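You operate a simulated robot arm through the tools that you are given. There is no shell and no other tool.

The job below is to be done with a simulated robot arm. You get a single attempt, and the scene is never put back.

TASK
Run the rotor rig at the speed on the job card, then stop it and switch the speed box off.
Fine: hold that speed for two seconds; press STOP; the dial ends at 0.
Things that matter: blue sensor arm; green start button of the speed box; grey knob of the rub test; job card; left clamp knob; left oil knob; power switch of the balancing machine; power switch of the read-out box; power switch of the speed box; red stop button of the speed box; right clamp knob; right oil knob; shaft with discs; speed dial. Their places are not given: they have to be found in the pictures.

Only the result counts: the job must be done as asked and must still hold three seconds after the hand-in. Knocking over, shifting, dropping, spilling or breaking anything else fails it.

THE ROBOT
A 7-joint arm with a two-finger parallel gripper, fixed in place. Base frame: the origin is at the foot of the arm, x ahead of it, y to its left, z up. Units: m, degrees, N and s.
Its first joint turns from -149.0 to 149.0 degrees. Payload 3.43 kg.
Tool frame: the origin (TCP) lies between the finger pads and is the grasp point; the fingertips stand 0.03 m ahead of it; z points along the fingers, y is the line along which they close. The gripper opens to 0.094 m. The fingers are 0.028 m wide and 0.01 m thick; the gripper's body (0.05 by 0.096 m) begins 0.055 m behind the TCP.
Orientation is that of the tool frame in the base frame, as a unit quaternion [x, y, z, w]. With the fingers straight down and closing along the base's y, the tool's x points along the base's -x, its y along +y and its z along -z.

THE INTERFACE
- The arm moves only by the tool send_rows. Its argument "increments" is a list of rows, each a list of 6 numbers: the shift along the base's x, y, z in units of 20 mm (1.0 is 20 mm), then the turn, a rotation vector about the base's x, y, z in units of 4 degrees (1.0 is 4 degrees). In form: [[dx, dy, dz, ax, ay, az], ...]. A call has 1 to 20 rows; each row shifts and turns the commanded pose from where the row before left it. "gripper" is the finger opening in m, from 0 to 0.094, set as the call begins (left out, the last holds). A call with a number of a shift or a turn outside -1 to 1 is refused whole. Each row takes 0.2 s and may step no farther than 0.05 m and 8.6 degrees from the row before; otherwise, or with a gripper value out of range, the whole call is refused. Where a pose cannot be reached the arm comes as near as it can. A force on the tool above 90 N (or 10 N above the force at the start of the call, whichever is more), or a blocked arm, ends the call early, and 0.2 s more pass. Each finger travels about 0.045 m/s and halts on what it meets, pressing with about 29 N; the grip force reading is that of the motor and also rises with nothing between the fingers. The clock runs only during rows and for 0.2 s after the last one: add rows that do not move to give the fingers time. The reply holds the time, the measured pose of the TCP, the force on the tool along the base axes, the opening and the grip force, in the units named above and with some noise, with the torque about the TCP (base axes, N m) and any sound that the robot's microphone picked up.
- Cameras (640 x 400 px; columns grow to the right, rows downward): "scene" is fixed at [0.2346, -0.6401, 1.4805]; the picture's right is [-0.27, -0.96, 0.00], its down [-0.70, 0.19, -0.69] and it looks along [0.67, -0.19, -0.72] (base axes); focal length 332 px, centre (320, 200). "wrist" rides on the gripper at [0.076, 0.014, -0.102] in the tool frame; the picture's right is [-0.18, 0.98, 0.00], its down [-0.75, -0.14, -0.64] and it looks along [-0.63, -0.12, 0.77] (tool axes); focal length 243 px, centre (320, 200).
- get_image(camera): a new picture of that camera. No time passes.
- pixel_to_xyz(camera, pixels): there is no depth. For up to 12 entries [column, row, z] of the newest picture of that camera ("zoom" is the newest enlarged one), the place [x, y] in the base frame at which the ray of that pixel passes the height z, good to about 0.002 m, but the place of the scene camera against the robot may be out by one fixed shift of up to 0.025 m in any direction. No time passes.
- inspect(camera, box): a new picture of the part [left, top, right, bottom] of that camera's present view, enlarged. No time passes.
- job_done(): hands the job in; it is judged then, once.

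Open the gripper and draw the arm clear of the work before you hand the job in, unless the task says otherwise.

The tools are called as name(argument=value, ...) on one line, values as JSON. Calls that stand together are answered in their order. send_rows: Moves the arm, as the interface text tells. Its arguments: {"type":"object","properties":{"increments":{"type":"array","items":{"type":"array","items":{"type":"number"}}},"gripper":{"type":"number"}},"required":["increments"]} The other tools are called the same way: get_image (camera) takes a picture; pixel_to_xyz (camera, pixels) gives the place at which the rays of pixels pass given heights; inspect (camera, box) takes an enlarged picture of a part of a camera's view; job_done () hands the job in.

At the start:

```text
t: 0.0
ee_pos: [0.6437, -0.7502, 1.1978]
tool_rot: [-0.001, 1.0, 0.0, -0.001]
force: [0.7, -0.3, -0.1]
wrist_torque: [0.01, -0.04, 0.02]
width: 0.0939
grasp_force: 0.1
```

scene: 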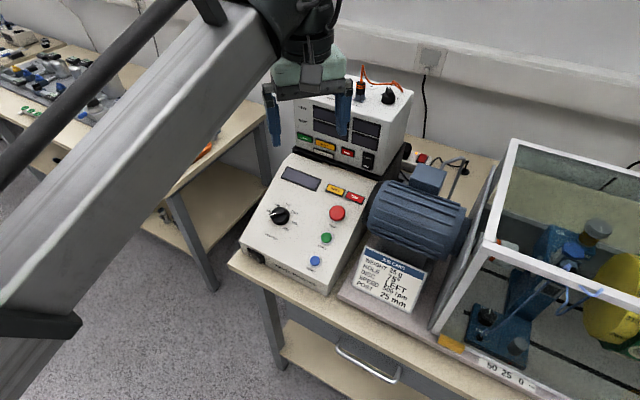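
wrist: 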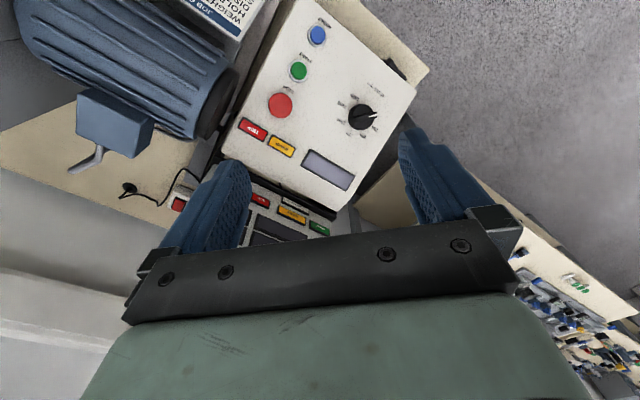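

The scene shows the speed box around (310,220) with its dial at (280,215), red button at (337,213), green at (326,238), blue at (315,261), and the job card at (387,282). I'll enlarge these areas first.

inspect(camera="scene", box=[340, 235, 440, 315])

inspect(camera="scene", box=[230, 150, 380, 290])

inspect(camera="wrist", box=[220, 0, 420, 200])

inspect(camera="scene", box=[280, 60, 480, 190])

inspect(camera="scene", box=[430, 130, 640, 400])

```text
5.00 times, centred on (390, 275) of scene
```

zoom: 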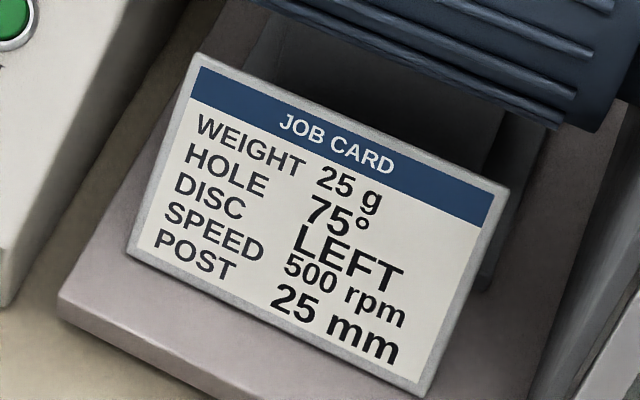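

```text
2.86 times, centred on (305, 220) of scene
```

zoom: 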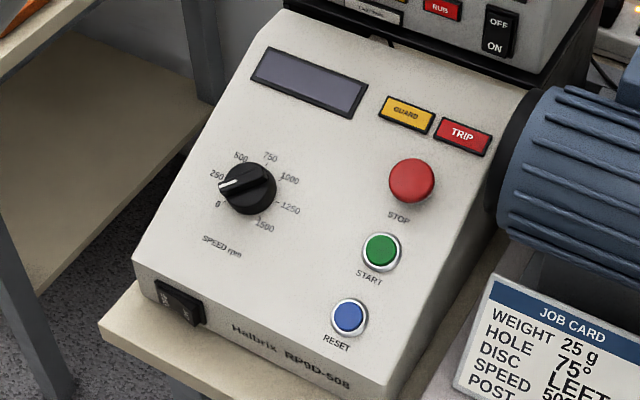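

```text
2.00 times, centred on (320, 100) of wrist
```

zoom: 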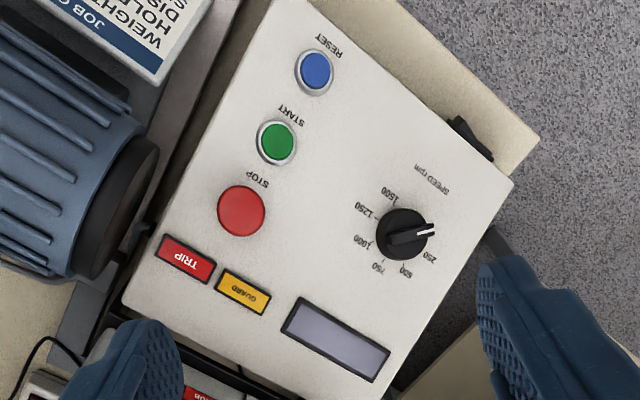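

```text
3.08 times, centred on (380, 125) of scene
```

zoom: 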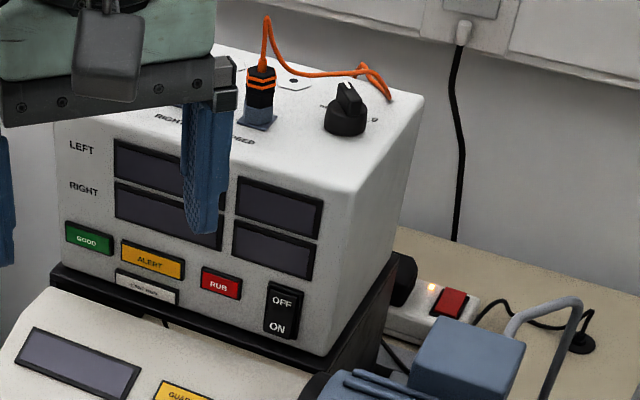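

```text
1.48 times, centred on (535, 265) of scene
```

zoom: 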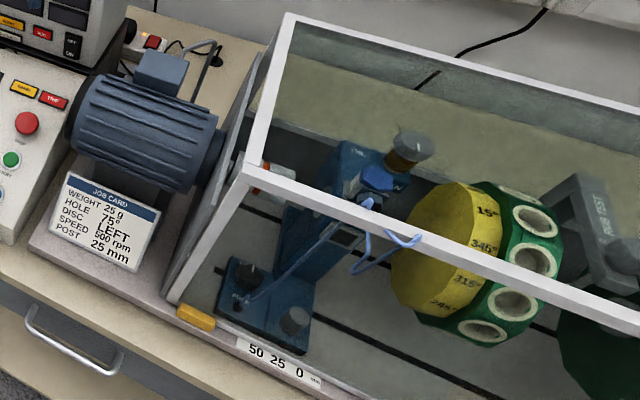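

The card reads SPEED 500 rpm; the dial pointer sits somewhere between 0 and 250, and the display is dark. I'll triangulate the dial and buttons from both cameras at several heights.

pixel_to_xyz(camera="scene", pixels=[[280, 215, 0.8], [280, 215, 0.9], [280, 215, 1.0], [337, 213, 0.8], [337, 213, 0.9], [337, 213, 1.0], [326, 238, 0.8], [326, 238, 0.9], [326, 238, 1.0], [315, 261, 0.8], [315, 261, 0.9], [315, 261, 1.0]])

pixel_to_xyz(camera="wrist", pixels=[[362, 117, 0.8], [362, 117, 0.9], [362, 117, 1.0], [280, 105, 0.8], [280, 105, 0.9], [280, 105, 1.0], [298, 71, 0.8], [298, 71, 0.9], [298, 71, 1.0], [317, 35, 0.8], [317, 35, 0.9], [317, 35, 1.0]])

inspect(camera="wrist", box=[330, 80, 400, 150])

inspect(camera="scene", box=[250, 190, 320, 240])

```text
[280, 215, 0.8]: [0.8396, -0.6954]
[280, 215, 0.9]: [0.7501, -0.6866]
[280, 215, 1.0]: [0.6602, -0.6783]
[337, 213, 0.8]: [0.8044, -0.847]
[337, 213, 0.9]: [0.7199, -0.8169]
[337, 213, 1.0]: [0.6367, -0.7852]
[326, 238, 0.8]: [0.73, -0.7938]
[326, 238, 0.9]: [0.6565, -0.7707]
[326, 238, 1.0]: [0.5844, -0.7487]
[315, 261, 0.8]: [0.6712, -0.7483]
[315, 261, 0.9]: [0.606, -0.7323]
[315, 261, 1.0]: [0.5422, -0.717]
```

```text
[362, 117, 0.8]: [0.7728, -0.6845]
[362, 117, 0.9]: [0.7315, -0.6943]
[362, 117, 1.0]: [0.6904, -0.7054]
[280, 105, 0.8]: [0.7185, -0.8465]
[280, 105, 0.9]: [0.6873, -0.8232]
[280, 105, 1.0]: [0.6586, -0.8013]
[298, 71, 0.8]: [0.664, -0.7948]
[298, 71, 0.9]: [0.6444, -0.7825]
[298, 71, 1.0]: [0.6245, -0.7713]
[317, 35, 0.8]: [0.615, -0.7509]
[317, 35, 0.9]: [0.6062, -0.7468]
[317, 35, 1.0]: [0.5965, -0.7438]
```

```text
5.71 times, centred on (365, 115) of wrist
```

zoom: 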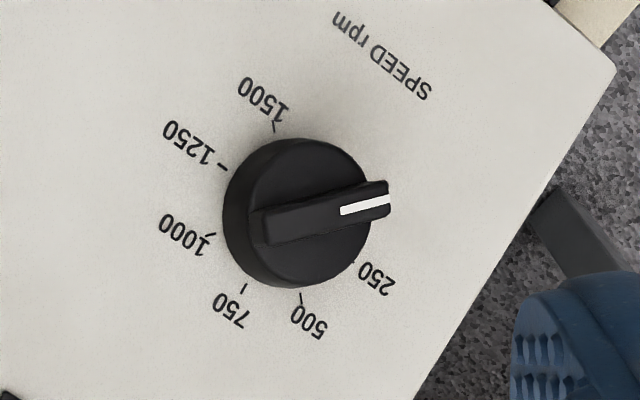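

```text
8.00 times, centred on (285, 215) of scene
```

zoom: 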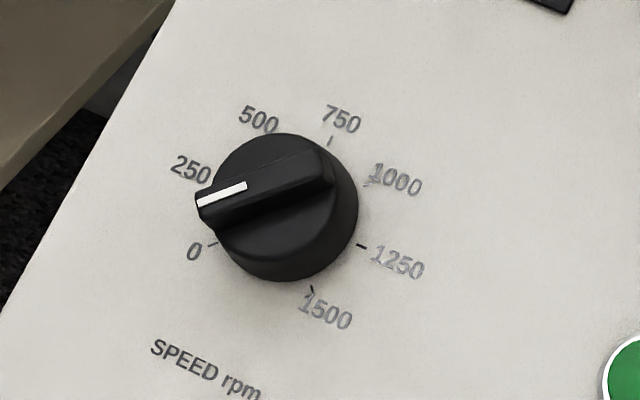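

The pointer sits close to the 0 mark, and the box's sloped panel faces the robot, turned about 45°. I'll draw back a little and yaw the tool −44° so the wrist camera faces the panel squarely.

send_rows(increments=[[-0.4, 0.4, 0, 0, 0, -1], [-0.4, 0.4, 0, 0, 0, -1], [-0.4, 0.4, 0, 0, 0, -1], [-0.4, 0.4, 0, 0, 0, -1], [-0.4, 0.4, 0, 0, 0, -1], [-0.4, 0.4, 0, 0, 0, -1], [-0.4, 0.4, 0, 0, 0, -1], [-0.4, 0.4, 0, 0, 0, -1], [-0.4, 0.4, 0, 0, 0, -1], [-0.4, 0.4, 0, 0, 0, -1], [-0.4, 0.4, 0, 0, 0, -1]])

```text
t: 1.8
ee_pos: [0.5822, -0.6907, 1.1997]
tool_rot: [0.26, 0.966, -0.005, 0.005]
force: [10.3, -0.5, -12.0]
wrist_torque: [-0.68, 0.65, -0.61]
width: 0.094
grasp_force: 0.0
stopped in row 8: the force on the tool passed its limit at 95 N (the readings are from after the stop); the commanded pose is now the measured one
```

The call stopped at row 8 with a 95 N force, so something was touched. I'll look at both cameras before moving further.

get_image(camera="scene")

get_image(camera="wrist")

```text
taken
```

scene: 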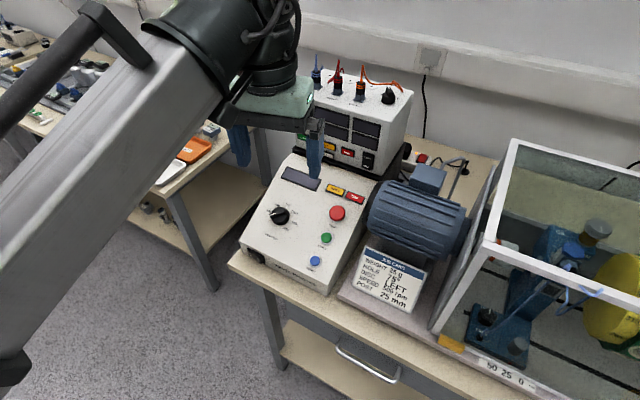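

```text
taken
```

wrist: 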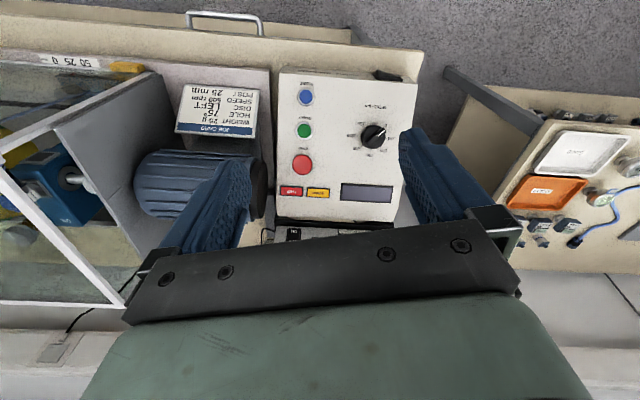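

Nothing on the bench is near the fingers, so the hand may be touching the arm's own link. I'll enlarge the wrist area to check.

inspect(camera="scene", box=[170, 0, 370, 200])

inspect(camera="wrist", box=[220, 60, 440, 260])

```text
2.00 times, centred on (270, 100) of scene
```

zoom: 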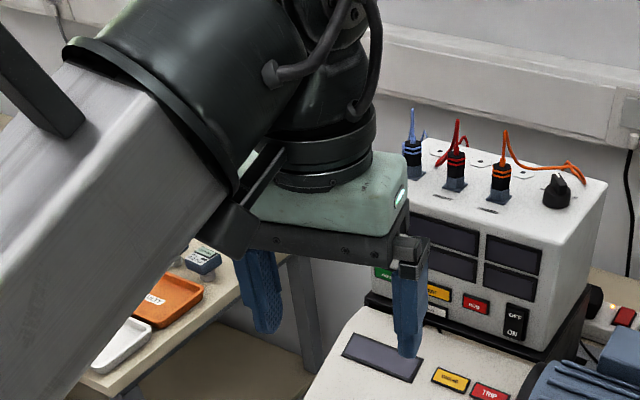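

```text
2.00 times, centred on (330, 160) of wrist
```

zoom: 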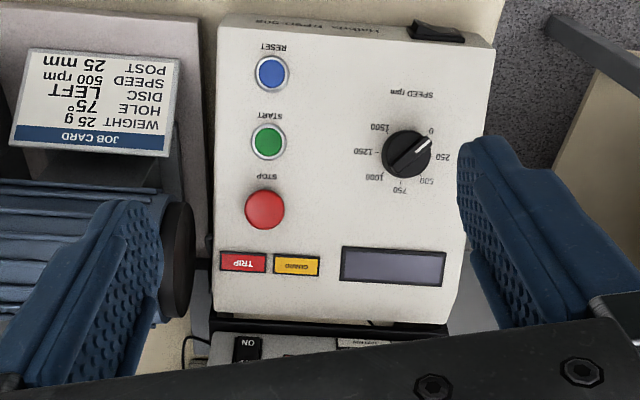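

The dark camera bracket on the hand is touching the forearm tube (around (240,215) in the zoom). I'll undo the last step of yaw and pull-back, then tilt the tool tip outward, which opens the angle between hand and forearm.

send_rows(increments=[[0.4, -0.4, 0, 0, 0, 1], [0.4, -0.4, 0, 0, 0, 0.5], [0, 0, 0, 0, 0, 0]])

```text
t: 2.6
ee_pos: [0.5984, -0.7059, 1.1991]
tool_rot: [0.208, 0.978, -0.003, 0.005]
force: [1.1, 0.1, -0.1]
wrist_torque: [0.04, -0.01, -0.01]
width: 0.0939
grasp_force: 0.1
```

Forces are back to zero. Now I'll tilt the tip outward by about 16° about the box's lateral axis while keeping the TCP in place.

send_rows(increments=[[0, 0, 0, -0.646, -0.759, 0], [0, 0, 0, -0.646, -0.759, 0], [0, 0, 0, -0.646, -0.759, 0], [0, 0, 0, -0.646, -0.759, 0], [0, 0, 0, 0, 0, 0]])

```text
t: 3.8
ee_pos: [0.5984, -0.7058, 1.2002]
tool_rot: [0.206, 0.968, -0.07, 0.127]
force: [0.0, 0.1, -0.6]
wrist_torque: [-0.01, 0.02, 0.02]
width: 0.094
grasp_force: 0.0
```

The tilt went through without contact. Now I'll try the remaining yaw of about 16° to line up with the box, and then take pictures.

send_rows(increments=[[0, 0, 0, -0.646, -0.759, 0], [0, 0, 0, -0.646, -0.759, 0], [0, 0, 0, 0, 0, -1], [0, 0, 0, 0, 0, -1], [0, 0, 0, 0, 0, -1], [0, 0, 0, 0, 0, -1], [0, 0, 0, 0, 0, 0]])

get_image(camera="scene")

get_image(camera="wrist")

```text
t: 5.4
ee_pos: [0.5986, -0.7064, 1.1988]
tool_rot: [0.336, 0.918, -0.127, 0.171]
force: [0.3, 0.0, -0.6]
wrist_torque: [0.0, -0.03, 0.01]
width: 0.0939
grasp_force: 0.0
```

```text
taken
```

scene: 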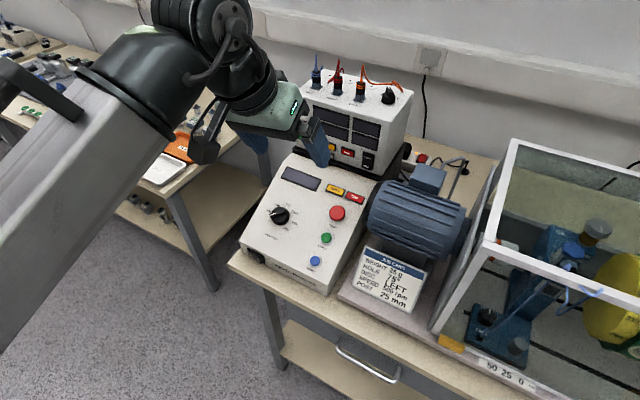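

```text
taken
```

wrist: 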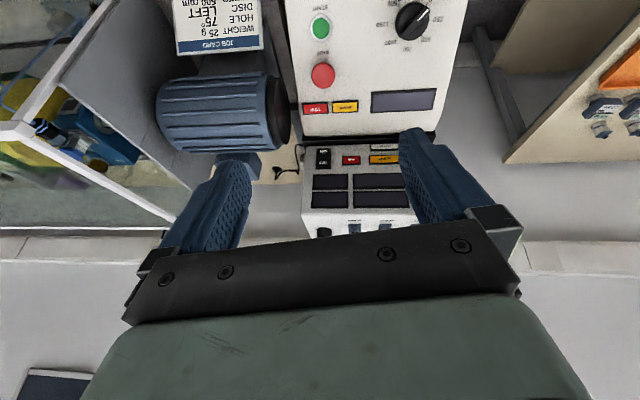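

No contact, and the tool is now lined up with the box. I'll take rays for the dial, red and green buttons from this pose to triangulate against the first wrist view.

pixel_to_xyz(camera="wrist", pixels=[[413, 21, 0.8], [413, 21, 0.9], [413, 21, 1.0], [322, 75, 0.8], [322, 75, 0.9], [322, 75, 1.0], [320, 27, 0.8], [320, 27, 0.9], [320, 27, 1.0], [302, 136, 0.9], [431, 139, 0.9], [431, 139, 1.0]])

inspect(camera="wrist", box=[280, 0, 460, 140])

```text
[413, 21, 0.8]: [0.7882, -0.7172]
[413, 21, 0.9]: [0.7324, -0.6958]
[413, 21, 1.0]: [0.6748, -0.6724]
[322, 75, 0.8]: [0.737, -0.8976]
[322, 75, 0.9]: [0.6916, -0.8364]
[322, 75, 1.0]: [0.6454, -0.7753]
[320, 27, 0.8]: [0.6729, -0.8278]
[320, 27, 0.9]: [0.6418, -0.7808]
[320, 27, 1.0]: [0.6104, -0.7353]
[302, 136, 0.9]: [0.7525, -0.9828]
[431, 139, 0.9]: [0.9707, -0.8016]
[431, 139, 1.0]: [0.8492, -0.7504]
```

```text
2.86 times, centred on (370, 70) of wrist
```

zoom: 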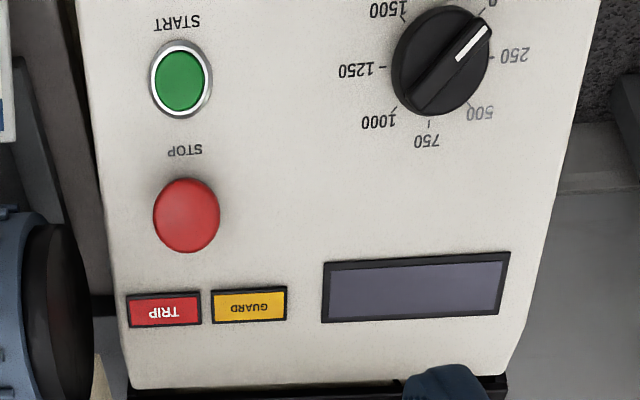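

The triangulated dial is near (0.732,-0.695,0.90), red button near (0.680,-0.818,0.93), and the dial bar is parallel to the 0–1000 tick line, so it stands at 0. Next I look at the speed box's power switch at scene (256,256).

inspect(camera="scene", box=[236, 240, 286, 275])

inspect(camera="scene", box=[400, 130, 480, 200])

inspect(camera="scene", box=[340, 140, 400, 190])

inspect(camera="scene", box=[450, 290, 560, 390])

```text
11.43 times, centred on (261, 258) of scene
```

zoom: 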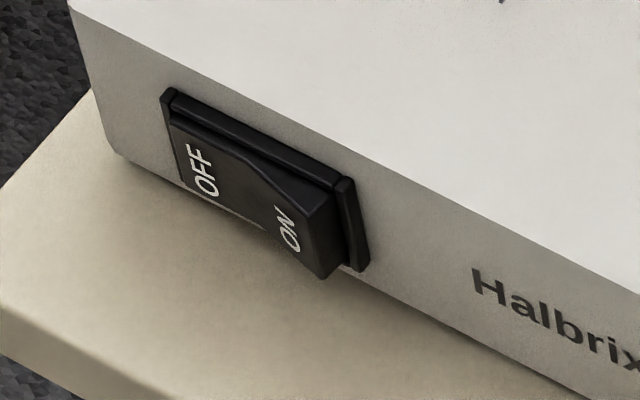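

```text
5.71 times, centred on (440, 165) of scene
```

zoom: 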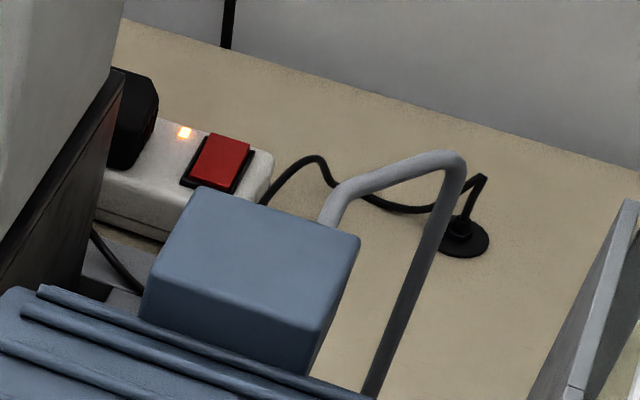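

```text
8.00 times, centred on (370, 165) of scene
```

zoom: 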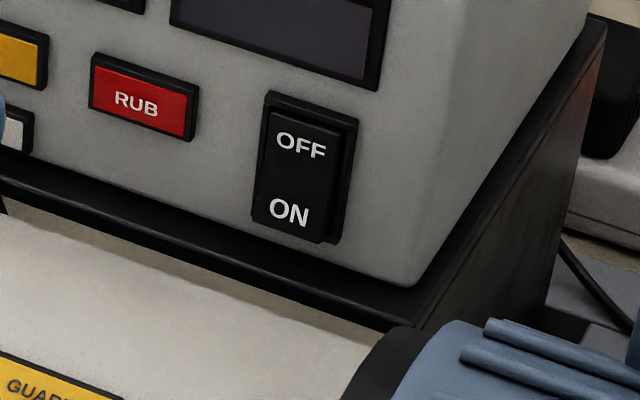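

```text
4.00 times, centred on (505, 340) of scene
```

zoom: 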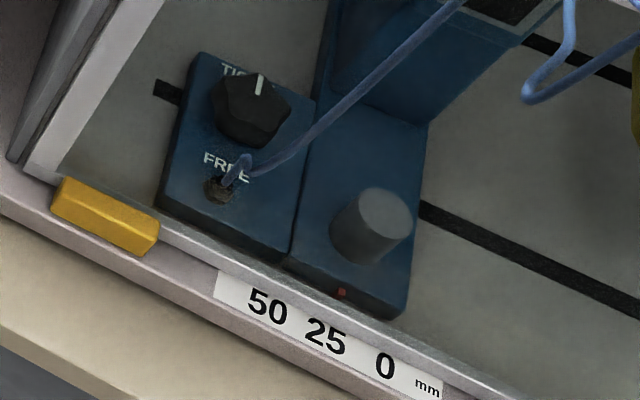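

The rocker lies sideways: the OFF end (left) is pressed in and the ON end (right) sticks out, so the box is off. I'll bring the tool square to the panel and move back and down for a nearer look at the panel and front face.

send_rows(increments=[[0, 0.4, 0, -0.18, -0.82, -0.145], [0, 0.4, 0, -0.18, -0.82, -0.145], [-0.2, 0.7, -0.5, -0.18, -0.82, -0.145], [-0.2, 0.8, -0.5, -0.18, -0.82, -0.145], [-0.3, 0.8, -0.6, 0, 0, 0], [-0.3, 0.8, -0.6, 0, 0, 0], [-0.3, 0.8, -0.6, 0, 0, 0], [-0.3, 0.8, -0.6, 0, 0, 0], [-0.3, 0.8, -0.6, 0, 0, 0], [0, 0, 0, 0, 0, 0]])

get_image(camera="wrist")

get_image(camera="scene")

```text
t: 7.6
ee_pos: [0.5601, -0.5821, 1.1187]
tool_rot: [0.362, 0.882, -0.113, 0.28]
force: [-0.2, 0.6, -0.1]
wrist_torque: [0.03, 0.0, 0.0]
width: 0.094
grasp_force: 0.0
```

```text
taken
```

wrist: 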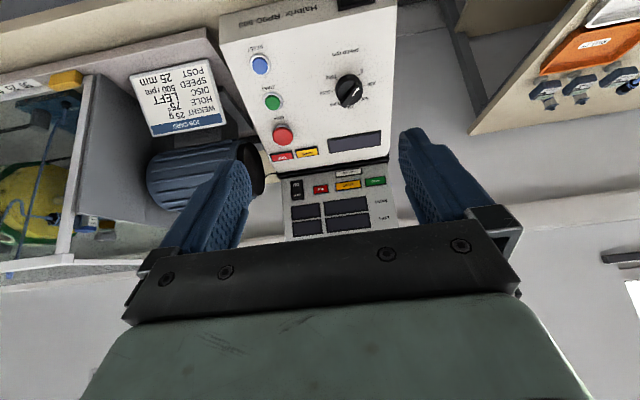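

```text
taken
```

scene: 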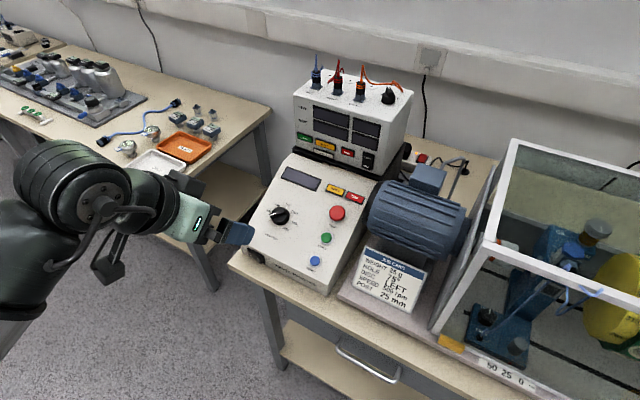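

The arm moved freely and the wrist view shows the whole panel. I'll enlarge the panel to get accurate pixel positions.

inspect(camera="wrist", box=[210, 0, 410, 125])

inspect(camera="wrist", box=[310, 50, 390, 130])

```text
3.20 times, centred on (310, 62) of wrist
```

zoom: 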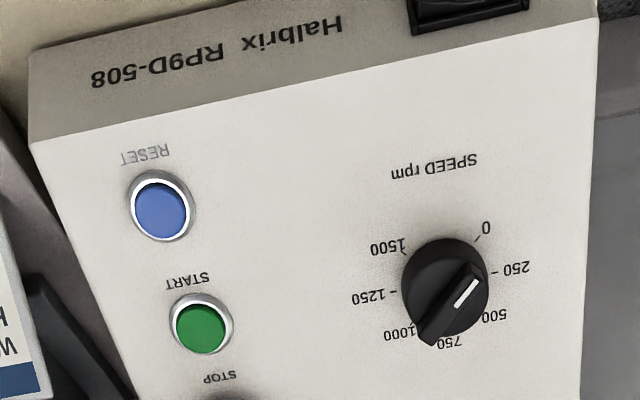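

```text
5.00 times, centred on (350, 90) of wrist
```

zoom: 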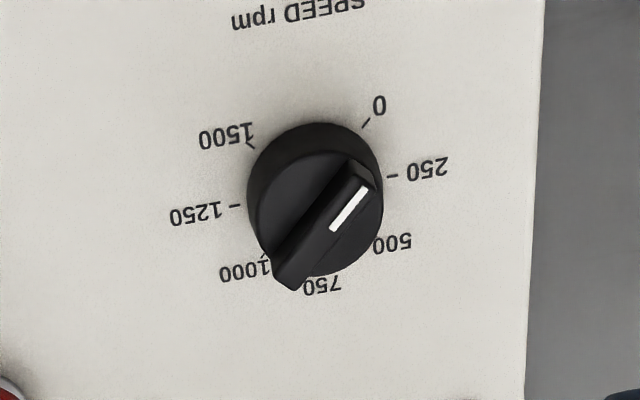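

The bar is parallel to the 0 tick direction (about 52–53° both), confirming the dial is at 0. Now I take rays of the panel points, the front-face edge and the switch from this pose.

pixel_to_xyz(camera="wrist", pixels=[[348.7, 88.2, 0.85], [348.7, 88.2, 0.9], [351, 95, 0.9], [283, 135, 0.9], [283, 135, 0.95], [272.5, 101.1, 0.85], [272.5, 101.1, 0.9], [260.9, 64.5, 0.85], [260.9, 64.5, 0.9], [394.8, 6.5, 0.85], [221, 43, 0.85], [356.5, 3, 0.83]])

```text
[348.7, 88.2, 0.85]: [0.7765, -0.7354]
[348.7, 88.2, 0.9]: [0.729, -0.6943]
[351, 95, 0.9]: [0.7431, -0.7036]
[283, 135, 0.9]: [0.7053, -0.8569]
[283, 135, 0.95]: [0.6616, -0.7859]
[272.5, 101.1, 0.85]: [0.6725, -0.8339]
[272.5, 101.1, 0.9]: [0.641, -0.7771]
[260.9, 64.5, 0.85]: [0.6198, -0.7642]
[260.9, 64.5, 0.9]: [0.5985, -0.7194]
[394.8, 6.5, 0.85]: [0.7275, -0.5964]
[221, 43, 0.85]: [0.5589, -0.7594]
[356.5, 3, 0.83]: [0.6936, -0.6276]
```

The geometry so far: box yaw 45°, front face at depth s≈0.934 along (0.707,-0.707), panel rising to the back, dial centre ≈(0.7325,-0.698,0.896), switch ≈(0.694,-0.627,0.83). I'll lower the hand in front of the box to look at the switch directly.

send_rows(increments=[[0.11, 0.31, -1, 0, 0, 0], [0.11, 0.31, -1, 0, 0, 0], [0.11, 0.31, -1, 0, 0, 0], [0.11, 0.31, -1, 0, 0, 0], [0.11, 0.31, -1, 0, 0, 0], [0.11, 0.31, -1, 0, 0, 0], [0.11, 0.31, -1, 0, 0, 0], [0.11, 0.31, -1, 0, 0, 0], [0.11, 0.31, -1, 0, 0, 0], [0, 0, 0, 0, 0, 0]], gripper=0.0)

get_image(camera="wrist")

get_image(camera="scene")

```text
t: 9.8
ee_pos: [0.582, -0.5241, 0.938]
tool_rot: [0.361, 0.882, -0.116, 0.282]
force: [-0.3, -1.0, -0.5]
wrist_torque: [0.0, -0.02, 0.02]
width: 0.0001
grasp_force: 29.0
```

```text
taken
```

wrist: 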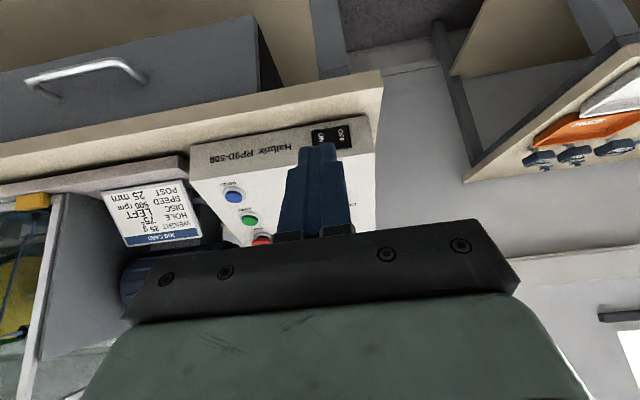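

```text
taken
```

scene: 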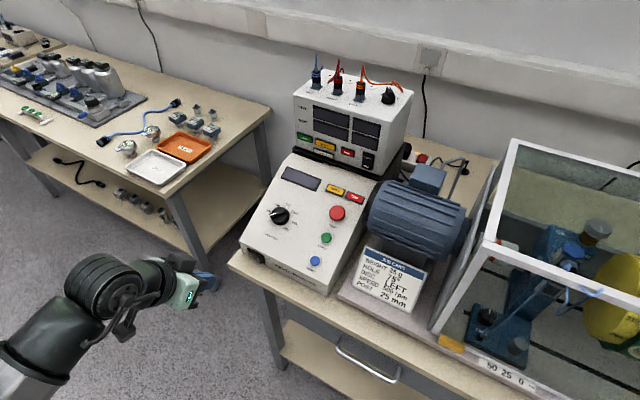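

The switch is now visible at wrist (332,137) and the fingers are closed. I'll enlarge it and the fingertip area.

inspect(camera="wrist", box=[290, 90, 390, 170])

inspect(camera="wrist", box=[180, 80, 400, 240])

```text
5.00 times, centred on (340, 130) of wrist
```

zoom: 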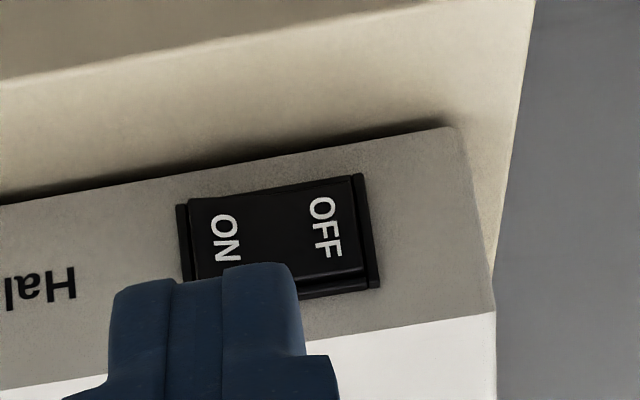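

```text
2.50 times, centred on (290, 160) of wrist
```

zoom: 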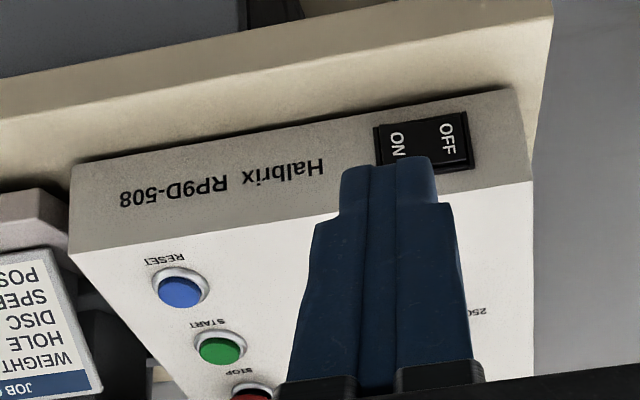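

I'll take rays for the front-face corners, the switch's ON and OFF ends, and the bench edge.

pixel_to_xyz(camera="wrist", pixels=[[375.2, 152.8, 0.85], [375.2, 152.8, 0.84], [367.2, 116, 0.8], [367.2, 116, 0.79], [190, 144, 0.8], [190, 144, 0.79], [190, 182, 0.85], [190, 182, 0.84], [320.6, 138, 0.83], [320.6, 138, 0.82], [341, 135.6, 0.83], [341, 135.6, 0.82]])

pixel_to_xyz(camera="wrist", pixels=[[312, 131, 0.82], [312, 131, 0.81], [346, 125, 0.82], [346, 125, 0.81], [352, 147.6, 0.84], [352, 147.6, 0.83], [382, 76, 0.8], [382, 76, 0.79]])

```text
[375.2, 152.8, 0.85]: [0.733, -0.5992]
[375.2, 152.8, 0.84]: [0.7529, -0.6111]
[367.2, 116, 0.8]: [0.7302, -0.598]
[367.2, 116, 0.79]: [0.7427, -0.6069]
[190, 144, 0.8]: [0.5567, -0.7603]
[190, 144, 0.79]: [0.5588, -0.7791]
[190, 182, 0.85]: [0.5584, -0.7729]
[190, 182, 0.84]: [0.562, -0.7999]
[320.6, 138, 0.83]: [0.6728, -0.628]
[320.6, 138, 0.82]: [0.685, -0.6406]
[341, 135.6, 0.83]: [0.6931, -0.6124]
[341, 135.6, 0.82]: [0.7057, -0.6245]
```

```text
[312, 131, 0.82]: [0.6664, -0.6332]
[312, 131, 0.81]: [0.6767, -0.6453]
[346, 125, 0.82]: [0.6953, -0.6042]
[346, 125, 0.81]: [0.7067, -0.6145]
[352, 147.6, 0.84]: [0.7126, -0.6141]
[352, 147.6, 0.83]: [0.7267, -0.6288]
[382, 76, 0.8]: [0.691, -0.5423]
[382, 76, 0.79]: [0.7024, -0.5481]
```

The front face lies at s≈0.931 (z 0.803–0.855), with the rocker spanning l≈0.022–0.068 and z≈0.813–0.845, centred at l≈0.045, z≈0.829. I'll bring the closed fingertips to about 25 mm in front of the ON end.

send_rows(increments=[[0.48, -0.625, -0.755, 0, 0, 0], [0.48, -0.625, -0.755, 0, 0, 0], [0.48, -0.625, -0.755, 0, 0, 0], [0.48, -0.625, -0.755, 0, 0, 0], [0.48, -0.625, -0.755, 0, 0, 0], [0.48, -0.625, -0.755, 0, 0, 0], [0, 0, 0, 0, 0, 0]], gripper=0.0)

get_image(camera="wrist")

inspect(camera="scene", box=[200, 210, 320, 300])

```text
t: 11.4
ee_pos: [0.6381, -0.6005, 0.8462]
tool_rot: [0.361, 0.882, -0.114, 0.281]
force: [-0.1, 0.4, -0.5]
wrist_torque: [0.0, 0.03, 0.02]
width: 0.0
grasp_force: 28.7
```

```text
taken
```

wrist: 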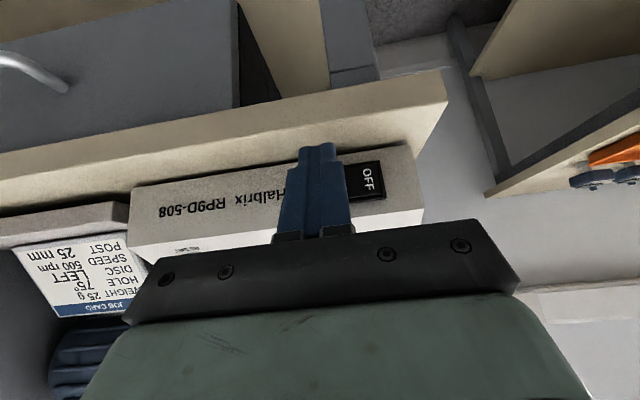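

```text
4.44 times, centred on (260, 255) of scene
```

zoom: 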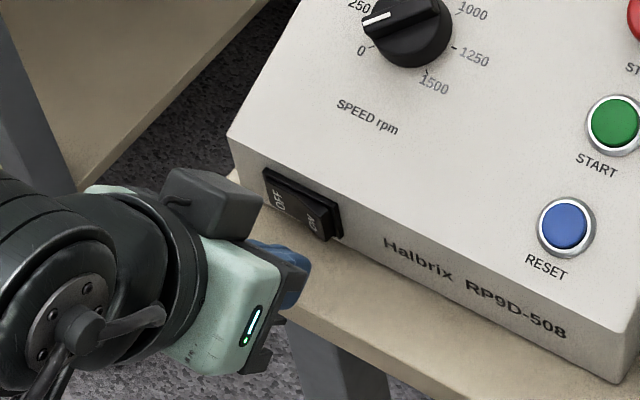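

The fingertips are ahead of the ON end (the OFF label is visible beside the fingers at (367,180)). I'll push slowly toward the face in 4 mm steps.

send_rows(increments=[[0.14, -0.14, 0, 0, 0, 0], [0.14, -0.14, 0, 0, 0, 0], [0.14, -0.14, 0, 0, 0, 0], [0.14, -0.14, 0, 0, 0, 0], [0, 0, 0, 0, 0, 0]])

inspect(camera="scene", box=[220, 230, 300, 290])

```text
t: 12.6
ee_pos: [0.6481, -0.6104, 0.8475]
tool_rot: [0.361, 0.883, -0.113, 0.279]
force: [-0.6, 0.4, -0.1]
wrist_torque: [0.01, 0.04, 0.03]
width: 0.0
grasp_force: 29.3
```

```text
6.67 times, centred on (260, 260) of scene
```

zoom: 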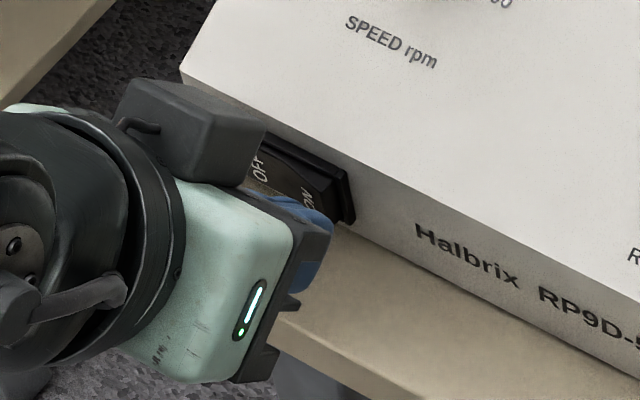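

No contact force yet (leading edge ≈ s 0.919). The fingertips are lined up with the ON end, so I continue pushing in 3 mm steps.

send_rows(increments=[[0.11, -0.11, 0, 0, 0, 0], [0.11, -0.11, 0, 0, 0, 0], [0.07, -0.07, 0, 0, 0, 0], [0, 0, 0, 0, 0, 0]])

get_image(camera="scene")

inspect(camera="scene", box=[220, 230, 300, 290])

```text
t: 13.6
ee_pos: [0.6524, -0.6144, 0.8488]
tool_rot: [0.362, 0.882, -0.114, 0.278]
force: [-28.4, 27.8, 8.4]
wrist_torque: [0.15, 0.4, 0.21]
width: 0.0001
grasp_force: 29.0
```

```text
taken
```

scene: 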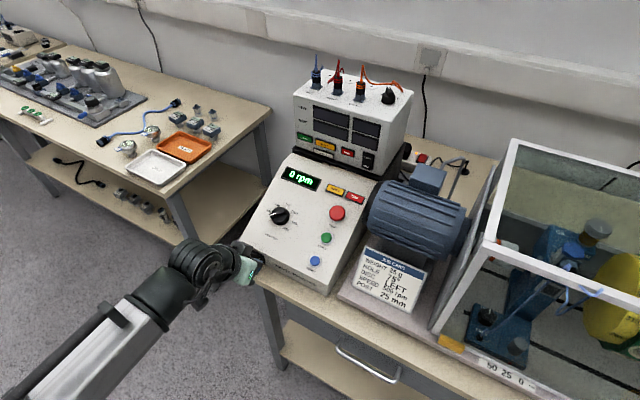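

```text
6.67 times, centred on (260, 260) of scene
```

zoom: 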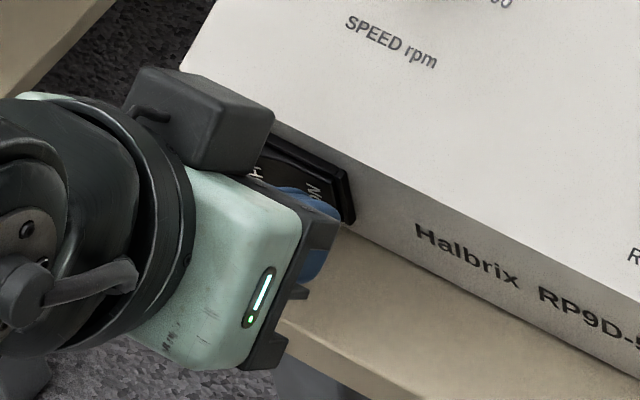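

The display now reads "0 rpm", so the speed box is on. I'll back off from the switch, rise, ease the tilt to about 27.5° (the panel's slope), and look at the START button.

send_rows(increments=[[-0.35, 0.35, 0, 0, 0, 0], [-0.35, 0.35, 0, 0, 0, 0], [-0.35, 0.35, 0, 0, 0, 0], [-0.2, 0.2, 0.9, 0, 0, 0], [0, 0, 1, 0.707, 0.707, 0], [0, 0, 1, 0.707, 0.707, 0], [0, 0, 1, 0, 0, 0], [0, 0, 1, 0, 0, 0], [0, 0, 1, 0, 0, 0], [0, 0, 1, 0, 0, 0], [0, 0, 0.6, 0, 0, 0], [0, 0, 0, 0, 0, 0]])

get_image(camera="wrist")

inspect(camera="scene", box=[230, 150, 380, 290])

```text
t: 16.2
ee_pos: [0.631, -0.5914, 0.9978]
tool_rot: [0.368, 0.899, -0.088, 0.218]
force: [0.1, 0.7, 0.0]
wrist_torque: [-0.03, 0.0, -0.03]
width: 0.0
grasp_force: 29.1
```

```text
taken
```

wrist: 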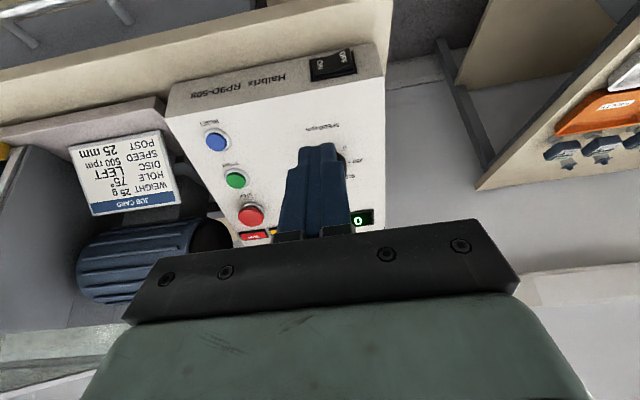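

```text
2.86 times, centred on (305, 220) of scene
```

zoom: 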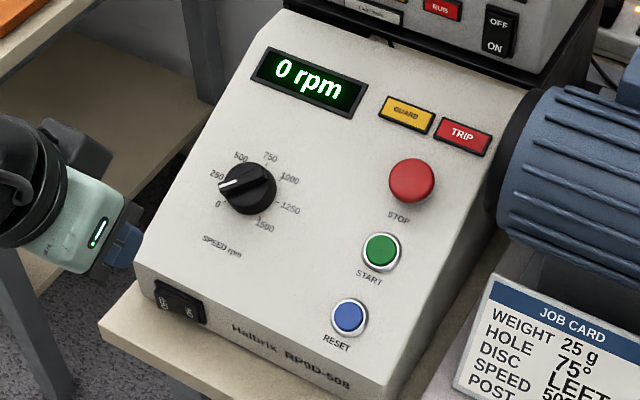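

The display shows 0 rpm and the lamps look unlit. I'll enlarge the wrist view of the buttons to refine their positions from this nearer pose.

inspect(camera="wrist", box=[160, 70, 320, 250])

inspect(camera="scene", box=[300, 200, 350, 275])

```text
2.22 times, centred on (240, 160) of wrist
```

zoom: 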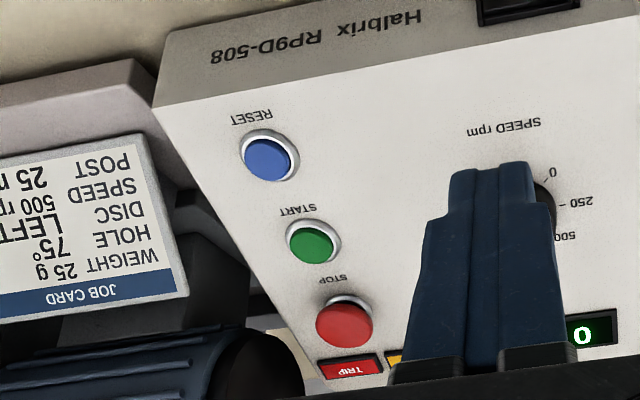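

```text
5.33 times, centred on (325, 238) of scene
```

zoom: 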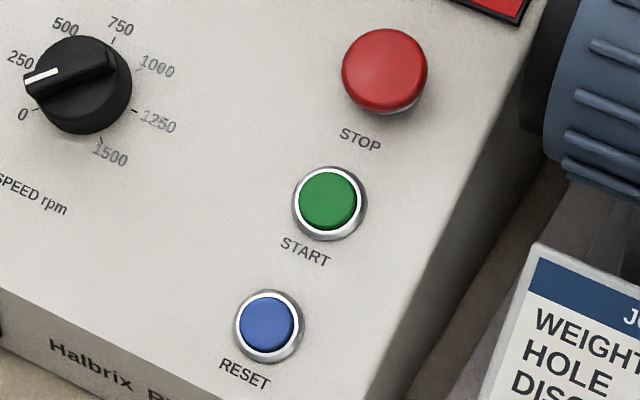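

I'll take rays of the three button caps from this pose.

pixel_to_xyz(camera="wrist", pixels=[[236.4, 180.3, 0.88], [236.4, 180.3, 0.9], [216.1, 141.1, 0.86], [216.1, 141.1, 0.88], [250.4, 216.3, 0.9], [250.4, 216.3, 0.93], [164.8, 117.2, 0.85], [164.8, 117.2, 0.86]])

```text
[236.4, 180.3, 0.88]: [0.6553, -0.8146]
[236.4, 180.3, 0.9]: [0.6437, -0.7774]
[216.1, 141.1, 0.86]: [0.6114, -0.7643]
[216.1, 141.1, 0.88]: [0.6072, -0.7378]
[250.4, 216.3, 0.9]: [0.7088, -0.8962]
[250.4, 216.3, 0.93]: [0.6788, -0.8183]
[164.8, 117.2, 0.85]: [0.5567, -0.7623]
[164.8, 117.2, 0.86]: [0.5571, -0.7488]
```

Refined: green cap ≈(0.645,-0.783,0.897), red cap ≈(0.679,-0.818,0.930), panel tilt ≈26.5°. I'll move the closed fingertips to about 70 mm above the START button first.

send_rows(increments=[[-0.02, -0.97, 0, 0, 0, 0], [-0.02, -0.97, 0, 0, 0, 0], [-0.02, -0.97, 0, 0, 0, 0], [-0.02, -0.97, 0, 0, 0, 0], [-0.02, -0.97, 0, 0, 0, 0], [-0.02, -0.97, 0, 0, 0, 0], [-0.02, -0.97, 0, 0, 0, 0], [-0.02, -0.97, 0, 0, 0, 0], [-0.02, -0.97, 0, 0, 0, 0], [0, 0, 0, 0, 0, 0]])

get_image(camera="scene")

get_image(camera="wrist")

```text
t: 18.4
ee_pos: [0.6256, -0.7658, 0.9982]
tool_rot: [0.369, 0.899, -0.089, 0.218]
force: [-0.5, -0.3, -0.5]
wrist_torque: [0.06, 0.02, 0.01]
width: 0.0
grasp_force: 28.9
```

```text
taken
```

scene: 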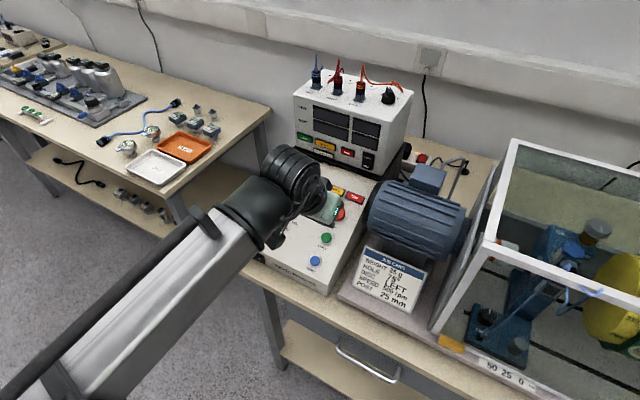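

```text
taken
```

wrist: 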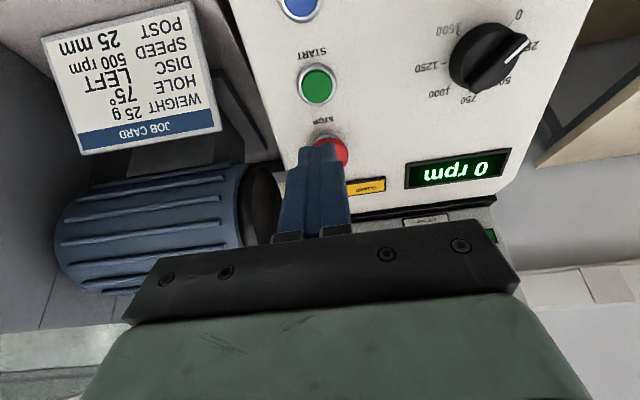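

The fingers are above the buttons with green at wrist (316,85). I'll double-check the green and dial positions from this near pose before descending.

inspect(camera="wrist", box=[270, 0, 550, 200])

pixel_to_xyz(camera="wrist", pixels=[[316, 85, 0.89], [316, 85, 0.9], [302, 4, 0.87], [335, 150, 0.93], [489, 57, 0.89], [489, 57, 0.9], [489, 57, 0.92]])

```text
2.00 times, centred on (410, 100) of wrist
```

zoom: 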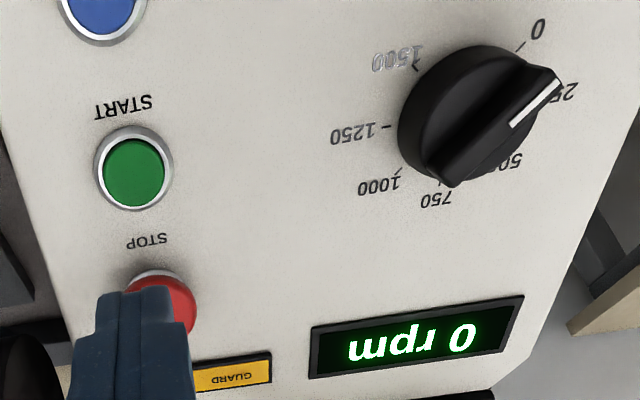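

```text
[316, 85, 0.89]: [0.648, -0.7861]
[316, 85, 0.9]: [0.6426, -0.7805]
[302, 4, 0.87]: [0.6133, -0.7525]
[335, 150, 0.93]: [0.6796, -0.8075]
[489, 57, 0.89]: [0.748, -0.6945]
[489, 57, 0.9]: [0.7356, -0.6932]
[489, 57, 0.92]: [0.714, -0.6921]
```

Green cap confirmed at about (0.645,-0.783,0.895). I'll descend above it and then approach along the panel normal to about 5 mm short of contact.

send_rows(increments=[[0.02, 0, -0.87, 0, 0, 0], [0.02, 0, -0.87, 0, 0, 0], [0.02, 0, -0.87, 0, 0, 0], [0.08, -0.08, -0.22, 0, 0, 0], [0.08, -0.08, -0.22, 0, 0, 0], [0.08, -0.08, -0.22, 0, 0, 0], [0.08, -0.08, -0.22, 0, 0, 0], [0, 0, 0, 0, 0, 0]])

get_image(camera="wrist")

inspect(camera="scene", box=[280, 180, 400, 280])

```text
t: 20.2
ee_pos: [0.6339, -0.7735, 0.9292]
tool_rot: [0.369, 0.899, -0.089, 0.219]
force: [-0.5, 0.4, 0.3]
wrist_torque: [-0.01, -0.03, -0.02]
width: 0.0
grasp_force: 28.8
```

```text
taken
```

wrist: 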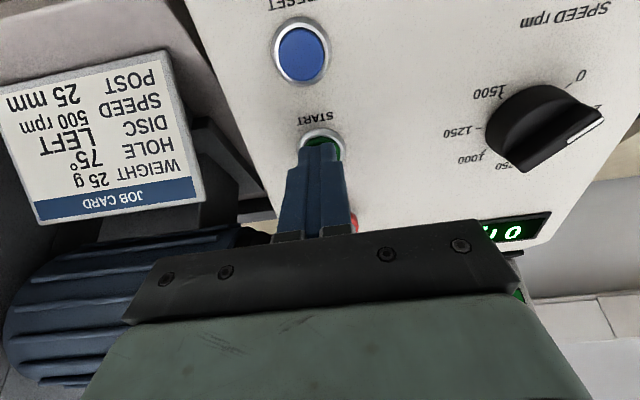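

```text
4.00 times, centred on (340, 230) of scene
```

zoom: 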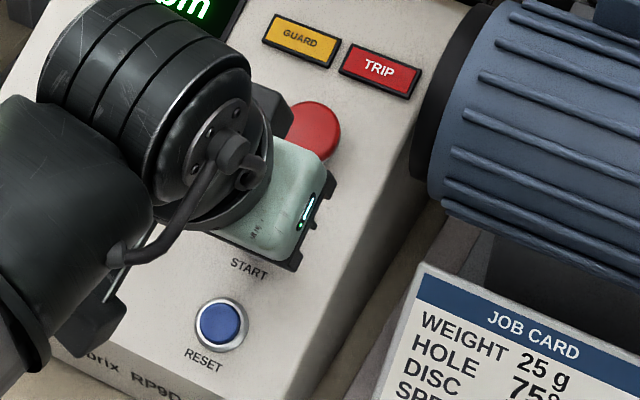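

The tip is about 6 mm above the START cap. I press on in ~3 mm steps, watching force.

send_rows(increments=[[0.05, -0.05, -0.14, 0, 0, 0], [0.05, -0.05, -0.14, 0, 0, 0], [0.03, -0.03, -0.09, 0, 0, 0], [0, 0, 0, 0, 0, 0]])

get_image(camera="scene")

```text
t: 21.2
ee_pos: [0.6342, -0.7739, 0.9224]
tool_rot: [0.368, 0.899, -0.089, 0.219]
force: [-3.6, 6.4, 16.8]
wrist_torque: [0.1, 0.07, 0.0]
width: 0.0
grasp_force: 28.7
heard: click
```

```text
taken
```

scene: 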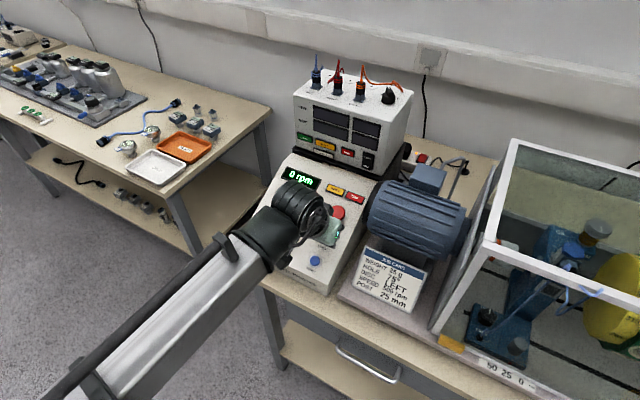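

A "click" was heard at 17 N, so START was pressed. I retreat along the normal and check the panel lamps and display.

send_rows(increments=[[-0.16, 0.16, 0.45, 0, 0, 0], [-0.16, 0.16, 0.45, 0, 0, 0], [-0.16, 0.16, 0.45, 0, 0, 0], [-0.16, 0.16, 0.45, 0, 0, 0], [-0.16, 0.16, 0.45, 0, 0, 0], [-0.16, 0.16, 0.45, 0, 0, 0], [0, 0, 0, 0, 0, 0]])

get_image(camera="wrist")

inspect(camera="scene", box=[260, 150, 400, 250])

```text
t: 22.8
ee_pos: [0.6174, -0.7555, 0.9748]
tool_rot: [0.37, 0.899, -0.089, 0.218]
force: [-0.6, 0.3, 0.6]
wrist_torque: [0.0, -0.01, 0.0]
width: 0.0
grasp_force: 29.3
```

```text
taken
```

wrist: 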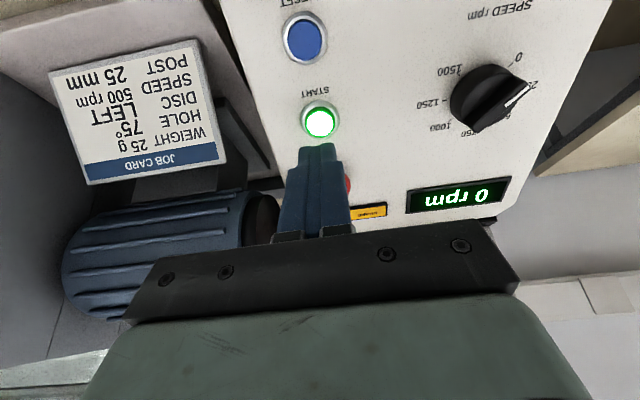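

```text
4.00 times, centred on (330, 200) of scene
```

zoom: 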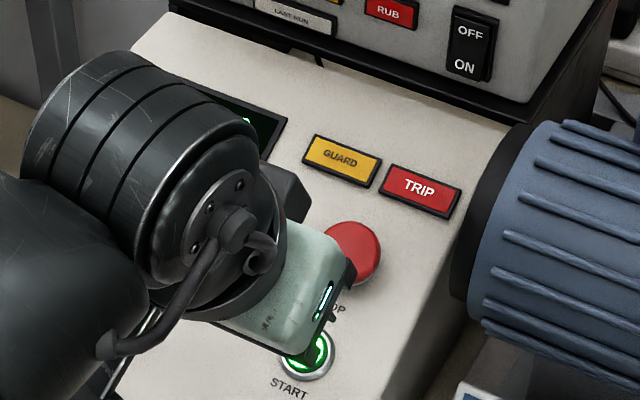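

START is lit green and the display shows 0 rpm, so the drive is enabled. Now I measure the knob: I'll enlarge it from this pose to triangulate the bar's top.

inspect(camera="wrist", box=[430, 50, 550, 150])

pixel_to_xyz(camera="wrist", pixels=[[490, 100, 0.9], [490, 100, 0.91], [490, 100, 0.92], [490, 100, 0.93]])

```text
4.00 times, centred on (490, 100) of wrist
```

zoom: 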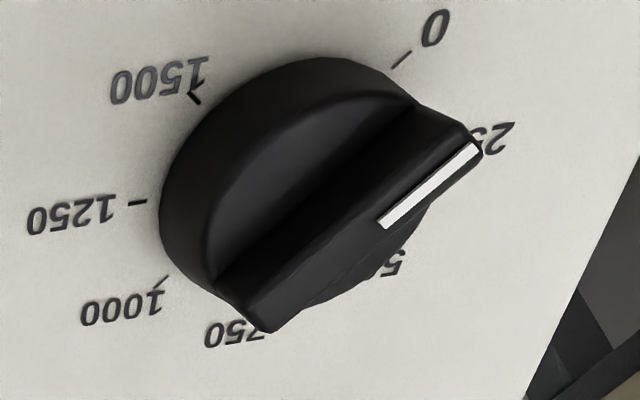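

```text
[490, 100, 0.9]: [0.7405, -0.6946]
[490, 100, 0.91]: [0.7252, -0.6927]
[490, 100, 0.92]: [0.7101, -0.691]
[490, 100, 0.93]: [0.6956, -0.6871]
```

I'll get the ray for the bar-top centre (zoom (355,215) → wrist (498.8,103.8)) and the knob base.

pixel_to_xyz(camera="wrist", pixels=[[498.8, 103.8, 0.9], [498.8, 103.8, 0.91], [498.8, 103.8, 0.92], [498.8, 103.8, 0.93], [481, 95, 0.9], [481, 95, 0.91], [524.5, 83.75, 0.9], [524.5, 83.75, 0.92], [472.8, 129, 0.91], [472.8, 129, 0.93]])

```text
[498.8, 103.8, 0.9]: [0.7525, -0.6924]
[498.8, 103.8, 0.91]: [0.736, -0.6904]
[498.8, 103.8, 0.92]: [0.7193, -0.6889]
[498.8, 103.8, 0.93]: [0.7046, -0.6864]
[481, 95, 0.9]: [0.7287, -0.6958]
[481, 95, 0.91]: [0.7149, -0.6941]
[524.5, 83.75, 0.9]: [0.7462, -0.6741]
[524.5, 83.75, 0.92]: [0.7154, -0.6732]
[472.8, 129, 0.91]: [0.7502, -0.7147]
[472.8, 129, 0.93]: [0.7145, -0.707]
```

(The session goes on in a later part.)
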